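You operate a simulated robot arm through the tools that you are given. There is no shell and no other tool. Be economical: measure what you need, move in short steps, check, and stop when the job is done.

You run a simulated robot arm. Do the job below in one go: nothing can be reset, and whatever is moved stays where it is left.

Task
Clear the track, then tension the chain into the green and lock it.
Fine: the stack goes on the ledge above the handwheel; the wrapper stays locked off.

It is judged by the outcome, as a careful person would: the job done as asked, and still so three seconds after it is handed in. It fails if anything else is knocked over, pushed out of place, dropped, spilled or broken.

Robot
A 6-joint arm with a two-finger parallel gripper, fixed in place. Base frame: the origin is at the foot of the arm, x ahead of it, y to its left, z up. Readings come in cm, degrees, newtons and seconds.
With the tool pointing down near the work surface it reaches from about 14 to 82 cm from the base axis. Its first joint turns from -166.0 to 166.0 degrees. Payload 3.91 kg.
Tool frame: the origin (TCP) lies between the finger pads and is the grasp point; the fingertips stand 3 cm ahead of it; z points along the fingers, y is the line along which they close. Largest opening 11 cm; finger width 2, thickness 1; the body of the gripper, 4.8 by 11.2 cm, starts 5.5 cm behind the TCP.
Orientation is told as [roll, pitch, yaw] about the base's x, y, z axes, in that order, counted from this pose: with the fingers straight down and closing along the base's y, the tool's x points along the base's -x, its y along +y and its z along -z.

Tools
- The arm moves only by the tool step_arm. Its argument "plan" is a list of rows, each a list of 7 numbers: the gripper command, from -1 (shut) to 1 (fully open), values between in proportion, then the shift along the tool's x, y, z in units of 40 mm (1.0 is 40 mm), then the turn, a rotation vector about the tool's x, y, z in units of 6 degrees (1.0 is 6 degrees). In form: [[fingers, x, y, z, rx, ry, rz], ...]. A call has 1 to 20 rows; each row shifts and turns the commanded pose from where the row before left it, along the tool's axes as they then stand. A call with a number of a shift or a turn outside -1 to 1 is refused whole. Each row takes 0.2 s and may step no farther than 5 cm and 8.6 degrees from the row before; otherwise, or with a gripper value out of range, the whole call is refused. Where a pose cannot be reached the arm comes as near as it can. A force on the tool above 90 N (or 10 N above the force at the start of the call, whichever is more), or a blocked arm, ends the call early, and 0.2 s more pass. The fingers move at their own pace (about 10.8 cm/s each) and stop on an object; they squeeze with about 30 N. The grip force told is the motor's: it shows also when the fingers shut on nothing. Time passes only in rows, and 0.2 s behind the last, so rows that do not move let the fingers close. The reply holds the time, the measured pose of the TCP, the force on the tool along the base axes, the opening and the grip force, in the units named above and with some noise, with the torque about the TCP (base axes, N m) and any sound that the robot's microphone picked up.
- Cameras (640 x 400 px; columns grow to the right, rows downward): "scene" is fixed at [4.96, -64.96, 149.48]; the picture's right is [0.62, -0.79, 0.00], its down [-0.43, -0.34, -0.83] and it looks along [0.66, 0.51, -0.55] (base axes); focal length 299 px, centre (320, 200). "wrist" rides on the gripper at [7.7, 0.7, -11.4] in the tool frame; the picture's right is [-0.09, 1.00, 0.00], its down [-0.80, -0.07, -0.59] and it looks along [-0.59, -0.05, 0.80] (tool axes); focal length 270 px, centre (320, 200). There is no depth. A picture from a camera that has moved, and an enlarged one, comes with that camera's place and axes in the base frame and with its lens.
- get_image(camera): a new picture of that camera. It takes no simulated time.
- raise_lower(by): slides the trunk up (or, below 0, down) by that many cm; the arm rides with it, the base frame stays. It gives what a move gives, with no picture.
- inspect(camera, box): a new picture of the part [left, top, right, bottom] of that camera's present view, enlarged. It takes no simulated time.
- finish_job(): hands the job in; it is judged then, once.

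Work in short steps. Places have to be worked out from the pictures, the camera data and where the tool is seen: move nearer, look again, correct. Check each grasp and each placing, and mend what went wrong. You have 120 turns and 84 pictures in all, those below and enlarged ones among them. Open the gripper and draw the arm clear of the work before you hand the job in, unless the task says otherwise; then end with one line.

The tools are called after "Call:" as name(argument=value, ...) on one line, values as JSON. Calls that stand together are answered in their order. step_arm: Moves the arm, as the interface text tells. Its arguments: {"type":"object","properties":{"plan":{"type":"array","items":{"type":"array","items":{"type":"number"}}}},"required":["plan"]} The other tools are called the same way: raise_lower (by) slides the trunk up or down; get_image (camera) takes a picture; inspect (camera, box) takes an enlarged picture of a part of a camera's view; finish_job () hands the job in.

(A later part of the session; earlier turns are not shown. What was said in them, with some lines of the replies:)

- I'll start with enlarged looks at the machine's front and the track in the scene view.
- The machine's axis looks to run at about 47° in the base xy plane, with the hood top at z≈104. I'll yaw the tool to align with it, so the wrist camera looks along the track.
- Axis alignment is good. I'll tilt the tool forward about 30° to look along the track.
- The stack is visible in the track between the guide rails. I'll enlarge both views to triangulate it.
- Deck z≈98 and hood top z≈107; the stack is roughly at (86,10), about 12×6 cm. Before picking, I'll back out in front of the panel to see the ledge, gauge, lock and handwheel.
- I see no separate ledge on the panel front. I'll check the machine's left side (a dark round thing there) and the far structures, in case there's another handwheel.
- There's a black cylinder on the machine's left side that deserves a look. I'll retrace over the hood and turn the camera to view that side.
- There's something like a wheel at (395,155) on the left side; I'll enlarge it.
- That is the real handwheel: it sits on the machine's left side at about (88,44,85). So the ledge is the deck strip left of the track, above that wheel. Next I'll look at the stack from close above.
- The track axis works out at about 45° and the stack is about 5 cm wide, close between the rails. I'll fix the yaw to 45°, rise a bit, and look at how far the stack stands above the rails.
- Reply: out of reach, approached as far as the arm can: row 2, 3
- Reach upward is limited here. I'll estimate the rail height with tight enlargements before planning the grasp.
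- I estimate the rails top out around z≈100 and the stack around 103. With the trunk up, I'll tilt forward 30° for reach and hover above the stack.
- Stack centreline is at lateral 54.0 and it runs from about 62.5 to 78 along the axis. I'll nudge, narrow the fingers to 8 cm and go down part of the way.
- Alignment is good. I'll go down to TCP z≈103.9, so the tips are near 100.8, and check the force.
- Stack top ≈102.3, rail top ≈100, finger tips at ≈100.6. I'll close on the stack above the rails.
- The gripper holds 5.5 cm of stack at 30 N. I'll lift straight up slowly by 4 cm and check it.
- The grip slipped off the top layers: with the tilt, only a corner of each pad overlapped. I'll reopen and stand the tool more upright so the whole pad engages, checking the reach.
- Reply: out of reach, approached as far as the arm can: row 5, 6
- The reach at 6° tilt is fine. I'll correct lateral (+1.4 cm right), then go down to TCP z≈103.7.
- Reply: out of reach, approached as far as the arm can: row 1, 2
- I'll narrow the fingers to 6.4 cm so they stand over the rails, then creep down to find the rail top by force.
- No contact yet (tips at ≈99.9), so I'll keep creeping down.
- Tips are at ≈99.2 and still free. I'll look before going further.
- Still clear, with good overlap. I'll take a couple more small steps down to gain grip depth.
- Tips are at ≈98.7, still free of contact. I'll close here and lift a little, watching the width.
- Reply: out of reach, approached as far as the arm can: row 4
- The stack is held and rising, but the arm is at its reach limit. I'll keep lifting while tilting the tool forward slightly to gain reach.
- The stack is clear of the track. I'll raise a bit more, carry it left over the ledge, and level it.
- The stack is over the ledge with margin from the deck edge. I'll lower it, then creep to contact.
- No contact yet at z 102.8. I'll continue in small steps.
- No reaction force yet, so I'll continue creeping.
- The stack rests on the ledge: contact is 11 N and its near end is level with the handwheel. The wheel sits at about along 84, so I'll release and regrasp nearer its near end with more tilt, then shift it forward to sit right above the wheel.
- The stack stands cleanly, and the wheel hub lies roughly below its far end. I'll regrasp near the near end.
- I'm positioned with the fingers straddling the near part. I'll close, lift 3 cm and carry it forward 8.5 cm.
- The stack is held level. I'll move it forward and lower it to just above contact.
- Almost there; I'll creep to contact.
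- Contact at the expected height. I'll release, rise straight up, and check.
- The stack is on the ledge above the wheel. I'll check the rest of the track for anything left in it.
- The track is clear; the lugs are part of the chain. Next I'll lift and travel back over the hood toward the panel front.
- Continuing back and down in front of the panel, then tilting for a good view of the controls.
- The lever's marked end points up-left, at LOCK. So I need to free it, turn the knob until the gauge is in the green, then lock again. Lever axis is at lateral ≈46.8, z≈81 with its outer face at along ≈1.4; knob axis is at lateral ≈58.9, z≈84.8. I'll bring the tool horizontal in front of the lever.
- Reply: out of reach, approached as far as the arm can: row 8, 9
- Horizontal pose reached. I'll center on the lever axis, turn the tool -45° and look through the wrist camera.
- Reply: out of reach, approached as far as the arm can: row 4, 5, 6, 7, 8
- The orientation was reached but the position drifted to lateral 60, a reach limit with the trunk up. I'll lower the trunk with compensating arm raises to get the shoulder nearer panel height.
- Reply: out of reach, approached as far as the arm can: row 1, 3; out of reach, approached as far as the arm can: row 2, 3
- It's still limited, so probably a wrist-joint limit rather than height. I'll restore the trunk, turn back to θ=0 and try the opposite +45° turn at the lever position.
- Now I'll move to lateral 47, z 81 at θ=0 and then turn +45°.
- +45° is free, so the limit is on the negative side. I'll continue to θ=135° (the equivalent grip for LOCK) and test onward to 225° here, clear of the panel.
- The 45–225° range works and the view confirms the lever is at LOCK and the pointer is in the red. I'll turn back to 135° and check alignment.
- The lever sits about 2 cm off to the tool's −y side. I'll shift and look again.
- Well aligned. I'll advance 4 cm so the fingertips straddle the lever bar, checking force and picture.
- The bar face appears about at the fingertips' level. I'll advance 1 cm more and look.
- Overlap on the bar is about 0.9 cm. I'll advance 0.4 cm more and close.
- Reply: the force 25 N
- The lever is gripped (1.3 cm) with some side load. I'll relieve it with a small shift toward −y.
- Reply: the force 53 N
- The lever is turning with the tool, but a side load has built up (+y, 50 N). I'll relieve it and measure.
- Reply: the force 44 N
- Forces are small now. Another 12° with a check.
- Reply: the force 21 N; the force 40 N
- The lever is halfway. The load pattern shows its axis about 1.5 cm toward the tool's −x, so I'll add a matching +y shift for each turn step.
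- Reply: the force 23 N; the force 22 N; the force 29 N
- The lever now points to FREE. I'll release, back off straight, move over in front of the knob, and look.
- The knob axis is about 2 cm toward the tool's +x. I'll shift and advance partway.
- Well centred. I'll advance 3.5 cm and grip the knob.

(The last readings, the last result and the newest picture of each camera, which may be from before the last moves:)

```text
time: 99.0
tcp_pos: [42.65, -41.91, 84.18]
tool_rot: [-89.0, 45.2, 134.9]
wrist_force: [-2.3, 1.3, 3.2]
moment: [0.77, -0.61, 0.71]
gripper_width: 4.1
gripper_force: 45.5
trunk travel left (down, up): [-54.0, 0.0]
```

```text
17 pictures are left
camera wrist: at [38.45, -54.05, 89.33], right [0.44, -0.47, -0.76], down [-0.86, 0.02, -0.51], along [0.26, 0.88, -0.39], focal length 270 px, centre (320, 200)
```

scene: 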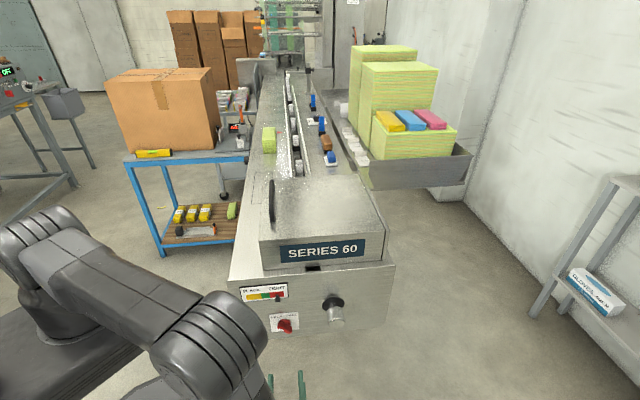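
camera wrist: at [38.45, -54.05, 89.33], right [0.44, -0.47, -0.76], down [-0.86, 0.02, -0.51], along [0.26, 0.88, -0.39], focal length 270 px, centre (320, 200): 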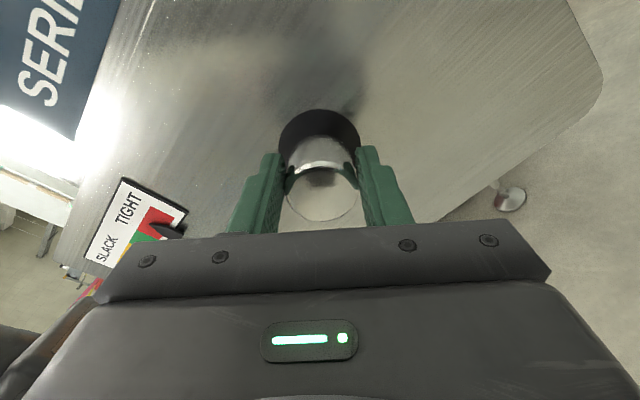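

Gripped at 4.1 cm with little load. I'll turn counter-clockwise 30° and check the gauge.

Call:
step_arm(plan=[[-1, 0, 0, 0, 0, 0, -1], [-1, 0, 0, 0, 0, 0, -1], [-1, 0, 0, 0, 0, 0, -1], [-1, 0, 0, 0, 0, 0, -1], [-1, 0, 0, 0, 0, 0, -1], [-1, 0, 0, 0, 0, 0, 0]])

Call:
get_image(camera="wrist")

```text
time: 100.4
tcp_pos: [42.19, -41.53, 84.53]
tool_rot: [-87.5, 75.6, 136.8]
wrist_force: [-19.3, 19.6, 21.0]
moment: [0.76, -0.32, 1.41]
gripper_width: 4.1
gripper_force: 45.4
trunk travel left (down, up): [-54.0, 0.0]
```

```text
16 pictures are left
camera wrist: at [35.88, -51.36, 91.87], right [0.66, -0.68, -0.34], down [-0.62, -0.23, -0.75], along [0.43, 0.7, -0.57], focal length 270 px, centre (320, 200)
```

wrist: 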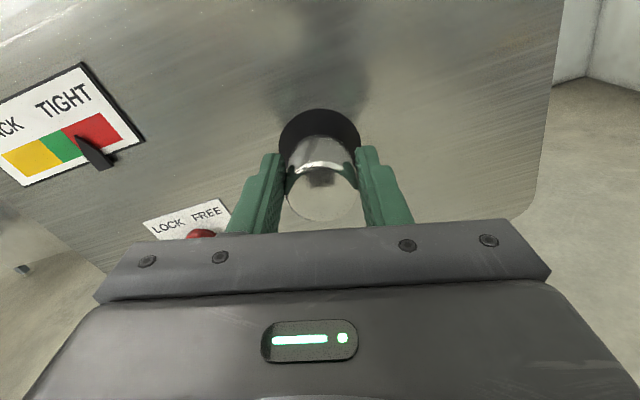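

The pointer seems to have moved left toward the green. I'll continue another 30° with load relief.

Call:
step_arm(plan=[[-1, 0.01, -0.06, 0, 0, 0, -1], [-1, 0, 0, 0, 0, 0, -1], [-1, 0, 0, 0, 0, 0, -1], [-1, 0, 0, 0, 0, 0, -1], [-1, 0, 0, 0, 0, 0, -1], [-1, 0, 0, 0, 0, 0, 0]])

Call:
get_image(camera="wrist")

```text
time: 101.8
tcp_pos: [41.94, -41.24, 84.37]
tool_rot: [87.1, 74.9, -48.1]
wrist_force: [-40.7, 37.1, -7.1]
moment: [1.01, -0.31, 1.72]
gripper_width: 4.06
gripper_force: 45.4
trunk travel left (down, up): [-54.0, 0.0]
```

```text
15 pictures are left
camera wrist: at [32.83, -48.2, 92.04], right [0.69, -0.7, 0.17], down [-0.33, -0.52, -0.78], along [0.64, 0.49, -0.6], focal length 270 px, centre (320, 200)
```

wrist: 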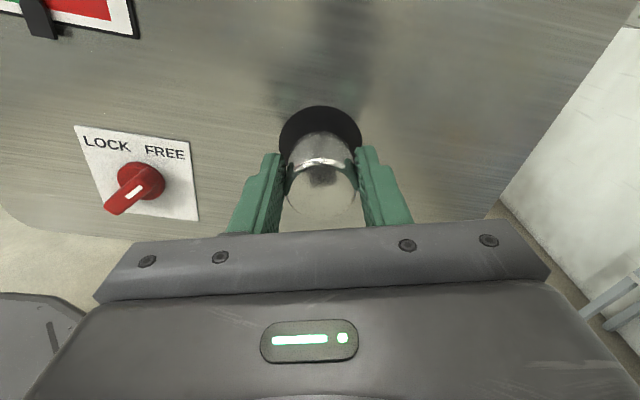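

The pointer is near the red/green border. I'll relieve the side load and take an enlarged look.

Call:
step_arm(plan=[[-1, 0, -0.1, 0, 0, 0, 0], [-1, 0, 0, 0, 0, 0, 0]])

Call:
inspect(camera="scene", box=[225, 270, 345, 345])

```text
time: 102.4
tcp_pos: [42.0, -41.25, 84.42]
tool_rot: [86.7, 74.6, -48.8]
wrist_force: [-30.1, 25.9, -6.8]
moment: [0.59, -0.14, 2.05]
gripper_width: 4.03
gripper_force: 45.1
trunk travel left (down, up): [-54.0, 0.0]
```

```text
5.33 times, centred on (285, 308) of scene
camera zoom: at [4.96, -64.96, 149.48], right [0.62, -0.79, 0.0], down [-0.43, -0.34, -0.83], along [0.66, 0.51, -0.55], focal length 1592 px, centre (507, -373)
```

zoom: 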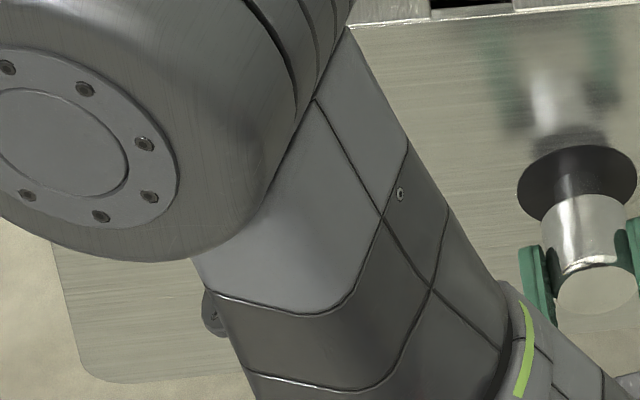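

The scene view is blocked. From the wrist view, 60° moved the pointer about half the red width, so green centre should be roughly 35° more. I'll turn 30° further and look.

Call:
step_arm(plan=[[-1, 0, -0.05, 0, 0, 0, -1], [-1, 0, -0.02, 0, 0, 0, -1], [-1, 0, -0.02, 0, 0, 0, -1], [-1, 0, -0.02, 0, 0, 0, -1], [-1, 0, 0, 0, 0, 0, -1], [-1, 0, 0, 0, 0, 0, 0]])

```text
time: 103.8
tcp_pos: [41.62, -40.94, 84.17]
tool_rot: [88.7, 44.8, -46.6]
wrist_force: [-24.5, 29.3, -16.2]
moment: [0.53, -0.11, 0.52]
gripper_width: 4.06
gripper_force: 45.2
trunk travel left (down, up): [-54.0, 0.0]
```

I'll release the knob, back off, turn upright (θ=180°) and move left to view the gauge.

Call:
step_arm(plan=[[0.27, 0, 0, 0, 0, 0, 0], [0.27, 0, 0, 0, 0, 0, 0], [0.27, 0, 0, -0.9, 0, 0, 0], [0.27, 0, 0, -0.9, 0, 0, 0], [0.27, 0, 0, -0.9, 0, 0, 0], [0.27, 0, 0, 0, 0, 0, 1], [0.27, 0, 0, 0, 0, 0, 1], [0.27, 0, 0, 0, 0, 0, 1], [0.27, 0, 0, 0, 0, 0, 1], [0.27, 0, 0, 0, 0, 0, 1], [0.27, 0, 0, 0, 0, 0, 1], [0.27, 0, 0, 0, 0, 0, 1], [0.27, 0, 0, 0, 0, 0, 0.5], [0.27, 0, -0.85, 0, 0, 0, 0], [0.27, 0, -0.85, 0, 0, 0, 0], [0.27, 0, -0.85, 0, 0, 0, 0], [0.27, 0, -0.85, 0, 0, 0, 0]])

Call:
get_image(camera="wrist")

```text
time: 107.4
tcp_pos: [24.45, -39.08, 84.11]
tool_rot: [14.7, 89.2, -121.1]
wrist_force: [0.0, 0.0, -0.4]
moment: [-0.04, -0.02, -0.01]
gripper_width: 6.98
gripper_force: 0.0
trunk travel left (down, up): [-54.0, 0.0]
```

```text
13 pictures are left
camera wrist: at [16.66, -47.33, 91.89], right [0.69, -0.72, -0.08], down [-0.48, -0.37, -0.79], along [0.54, 0.59, -0.6], focal length 270 px, centre (320, 200)
```

wrist: 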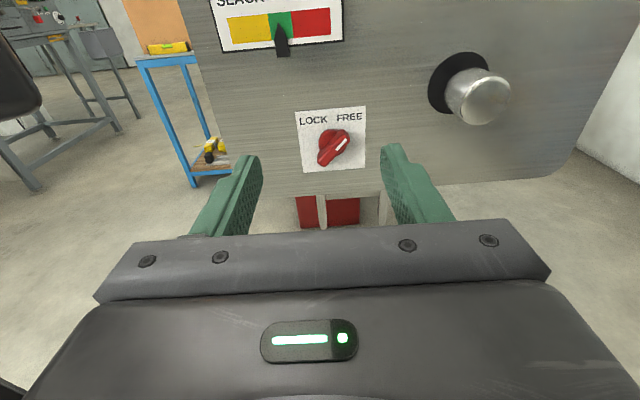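

The pointer appears in the green. I'll enlarge it to be sure.

Call:
inspect(camera="wrist", box=[200, 0, 380, 180])

```text
2.22 times, centred on (290, 90) of wrist
camera zoom: at [16.66, -47.33, 91.89], right [0.69, -0.72, -0.08], down [-0.48, -0.37, -0.79], along [0.54, 0.59, -0.6], focal length 601 px, centre (387, 444)
```

zoom: 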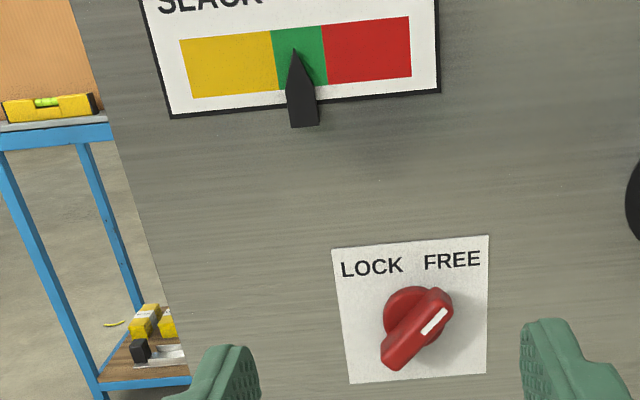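

The gauge reads mid-green. Now to lock: line up with the lever at θ=225° and advance partway for a check.

Call:
step_arm(plan=[[0.0, -0.7, 0.16, 0, 0, 0, 0], [0.0, -0.7, 0.16, 0, 0, 0, 0], [0.0, 0, 0, 0, 0, 0, 1], [0.0, 0, 0, 0, 0, 0, 1], [0.0, 0, 0, 0, 0, 0, 1], [0.0, 0, 0, 0, 0, 0, 1], [0.0, 0, 0, 0, 0, 0, 1], [0.0, 0, 0, 0, 0, 0, 1], [0.0, 0, 0, 0, 0, 0, 1], [0.0, 0, 0, 0, 0, 0, 0.5], [0.0, 0, 0, 0.9, 0, 0, 0], [0.0, 0, 0, 0.9, 0, 0, 0], [0.0, 0, 0, 0.6, 0, 0, 0]])

Call:
get_image(camera="wrist")

```text
time: 110.2
tcp_pos: [32.46, -33.15, 78.52]
tool_rot: [-88.8, 45.2, 134.9]
wrist_force: [-0.2, 0.3, 0.2]
moment: [-0.04, -0.01, -0.02]
gripper_width: 5.5
gripper_force: 0.1
trunk travel left (down, up): [-54.0, 0.0]
```

```text
11 pictures are left
camera wrist: at [28.38, -45.32, 83.6], right [0.44, -0.47, -0.76], down [-0.86, 0.02, -0.51], along [0.26, 0.88, -0.39], focal length 270 px, centre (320, 200)
```

wrist: 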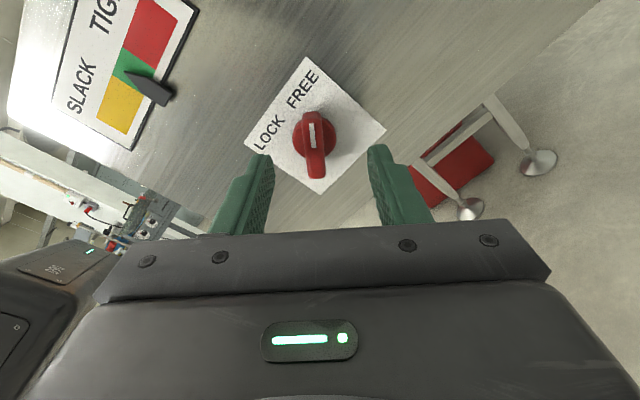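

The lever is about 0.4 cm to −y and 0.6 cm to +x. I'll correct, advance 2.5 cm and close.

Call:
step_arm(plan=[[0.0, 0.15, -0.1, 0.0, 0, 0, 0], [0.0, 0, 0, 0.32, 0, 0, 0], [0.0, 0, 0, 0.3, 0, 0, 0], [-0.6, 0, 0, 0, 0, 0, 0], [-1, 0, 0, 0, 0, 0, 0], [-1, 0, 0, 0, 0, 0, 0], [-1, 0, 0, 0, 0, 0, 0]])

```text
time: 111.8
tcp_pos: [34.3, -31.62, 79.15]
tool_rot: [-88.8, 45.2, 134.9]
wrist_force: [1.3, -1.9, -0.3]
moment: [0.18, -0.19, 0.1]
gripper_width: 1.32
gripper_force: 44.6
trunk travel left (down, up): [-54.0, 0.0]
```

Gripped at 1.3 cm with almost no load. I'll turn counter-clockwise 18° toward LOCK and read the forces.

Call:
step_arm(plan=[[-1, 0, 0, 0, 0, 0, -1], [-1, 0, 0, 0, 0, 0, -1], [-1, 0, 0, 0, 0, 0, -1], [-1, 0, 0, 0, 0, 0, 0]])

```text
time: 112.8
tcp_pos: [34.07, -31.41, 79.45]
tool_rot: [-88.6, 63.5, 135.5]
wrist_force: [-8.9, 7.6, 22.5]
moment: [1.39, -1.1, 0.03]
gripper_width: 1.29
gripper_force: 45.4
trunk travel left (down, up): [-54.0, 0.0]
```

Call:
step_arm(plan=[[-1, 0.01, -0.05, 0, 0, 0, -1], [-1, 0, -0.025, 0, 0, 0, -1], [-1, 0, -0.025, 0, 0, 0, -1], [-1, 0, -0.02, 0, 0, 0, -1], [-1, 0, 0, 0, 0, 0, 0]])

```text
time: 114.0
tcp_pos: [33.87, -31.11, 79.36]
tool_rot: [-74.6, 87.2, 149.4]
wrist_force: [-0.8, 6.8, 21.2]
moment: [1.04, -1.01, 0.38]
gripper_width: 1.28
gripper_force: 45.1
trunk travel left (down, up): [-54.0, 0.0]
```

Loads are low, so I'll continue through the vertical.

Call:
step_arm(plan=[[-1, 0.02, -0.025, 0, 0, 0, -1], [-1, 0, -0.025, 0, 0, 0, -1], [-1, 0, -0.025, 0, 0, 0, -1], [-1, 0, -0.025, 0, 0, 0, -1], [-1, 0, 0, 0, 0, 0, 0]])

```text
time: 115.2
tcp_pos: [33.61, -30.9, 79.37]
tool_rot: [87.8, 68.7, -47.8]
wrist_force: [-6.2, 2.0, 9.1]
moment: [0.64, -0.65, 0.58]
gripper_width: 1.28
gripper_force: 45.2
trunk travel left (down, up): [-54.0, 0.0]
```

Call:
step_arm(plan=[[-1, 0, -0.025, 0, 0, 0, -1], [-1, 0, -0.025, 0, 0, 0, -1], [-1, 0, -0.02, 0, 0, 0, -1], [-1, 0, -0.02, 0, 0, 0, -1], [-1, 0, 0, 0, 0, 0, 0]])

Call:
inspect(camera="wrist", box=[200, 0, 480, 240])

```text
time: 116.4
tcp_pos: [33.52, -30.81, 79.26]
tool_rot: [88.9, 44.6, -46.6]
wrist_force: [-5.4, 1.0, 6.3]
moment: [0.57, -0.29, 0.61]
gripper_width: 1.29
gripper_force: 45.1
trunk travel left (down, up): [-54.0, 0.0]
```

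```text
1.67 times, centred on (340, 120) of wrist
camera zoom: at [21.73, -35.05, 85.13], right [0.54, -0.54, 0.65], down [-0.07, -0.79, -0.61], along [0.84, 0.28, -0.46], focal length 450 px, centre (287, 333)
```

zoom: 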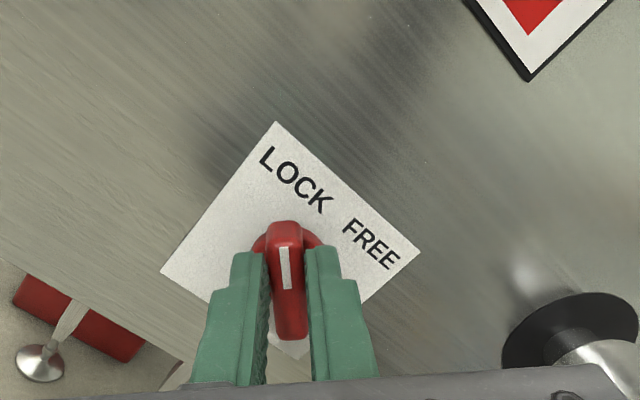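

The lever is back at LOCK. A small extra nudge to seat it, then release, back off and view both indicators.

Call:
step_arm(plan=[[-1, 0, 0, 0, 0, 0, -0.4], [-1, 0, 0, 0, 0, 0, 0], [0.0, 0, 0, 0, 0, 0, 0], [0.0, 0, 0, 0, 0, 0, 0], [0.0, 0, 0, -0.9, 0, 0, 0], [0.0, 0, 0, -0.9, 0, 0, 0], [0.0, 0, 0, -0.9, 0, 0, 0], [0.0, 0, 0, 0, 0, 0, 1], [0.0, 0, 0, 0, 0, 0, 1], [0.0, 0, 0, 0, 0, 0, 1], [0.0, 0, 0, 0, 0, 0, 1], [0.0, 0, 0, 0, 0, 0, 1], [0.0, 0, 0, 0, 0, 0, 1], [0.0, 0, 0, 0, 0, 0, 1], [0.0, 0, 0, 0, 0, 0, 0.9], [0.0, 0.9, 0, -0.2, 0, 0, 0]])

Call:
inspect(camera="wrist", box=[200, 0, 420, 220])

```text
time: 119.8
tcp_pos: [25.2, -38.73, 83.07]
tool_rot: [9.3, 89.1, -126.6]
wrist_force: [0.0, 0.7, 1.1]
moment: [0.0, 0.01, 0.0]
gripper_width: 5.51
gripper_force: 0.1
trunk travel left (down, up): [-54.0, 0.0]
```

```text
1.82 times, centred on (310, 110) of wrist
camera zoom: at [17.46, -47.08, 90.82], right [0.69, -0.72, -0.09], down [-0.48, -0.37, -0.79], along [0.54, 0.59, -0.6], focal length 491 px, centre (338, 364)
```

zoom: 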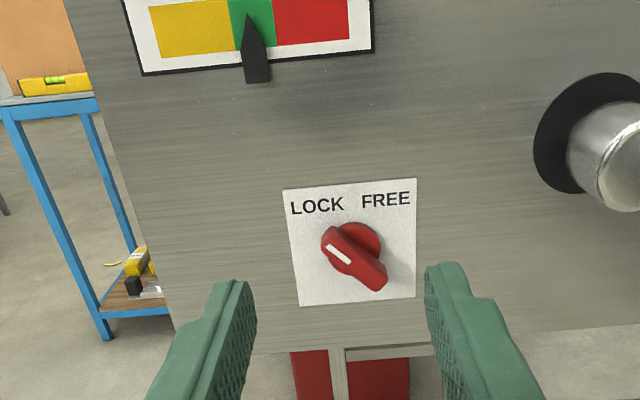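

It's locked with the pointer in the green. I'll draw the arm back clear, open the gripper, and check the whole scene.

Call:
step_arm(plan=[[1, 0, 0, -0.8, 0, 0, 0], [1, 0, 0, -0.8, 0, 0, 0], [1, 0, 0, -0.8, 0, 0, 0], [1, 0, 0, -0.8, 0, 0, 0]])

Call:
get_image(camera="scene")

```text
time: 120.8
tcp_pos: [17.33, -44.5, 82.8]
tool_rot: [7.7, 88.5, -128.8]
wrist_force: [-0.1, 0.5, 1.0]
moment: [0.01, -0.02, -0.01]
gripper_width: 11.01
gripper_force: 0.0
out of reach, approached as far as the arm can: row 3, 4
trunk travel left (down, up): [-54.0, 0.0]
```

```text
8 pictures are left
```

scene: 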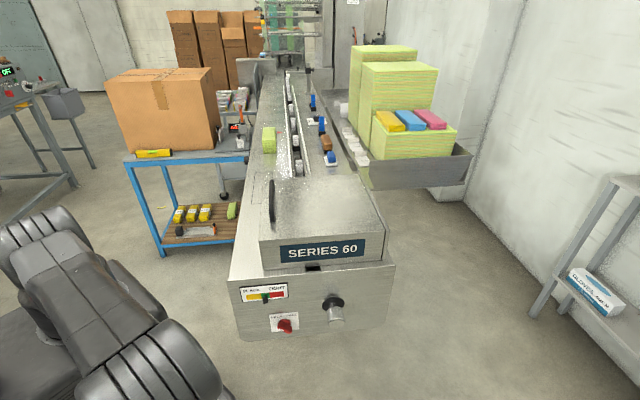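

The arm is clear, the stack is on the ledge above the handwheel, the gauge is green and the lever is at LOCK, with nothing else disturbed. Handing in.

Call:
finish_job()

```text
The job is handed in.
```

The track is clear, with the stack on the ledge above the handwheel; the chain is tensioned into the green and locked, and I did not touch the wrapper's lock-off.
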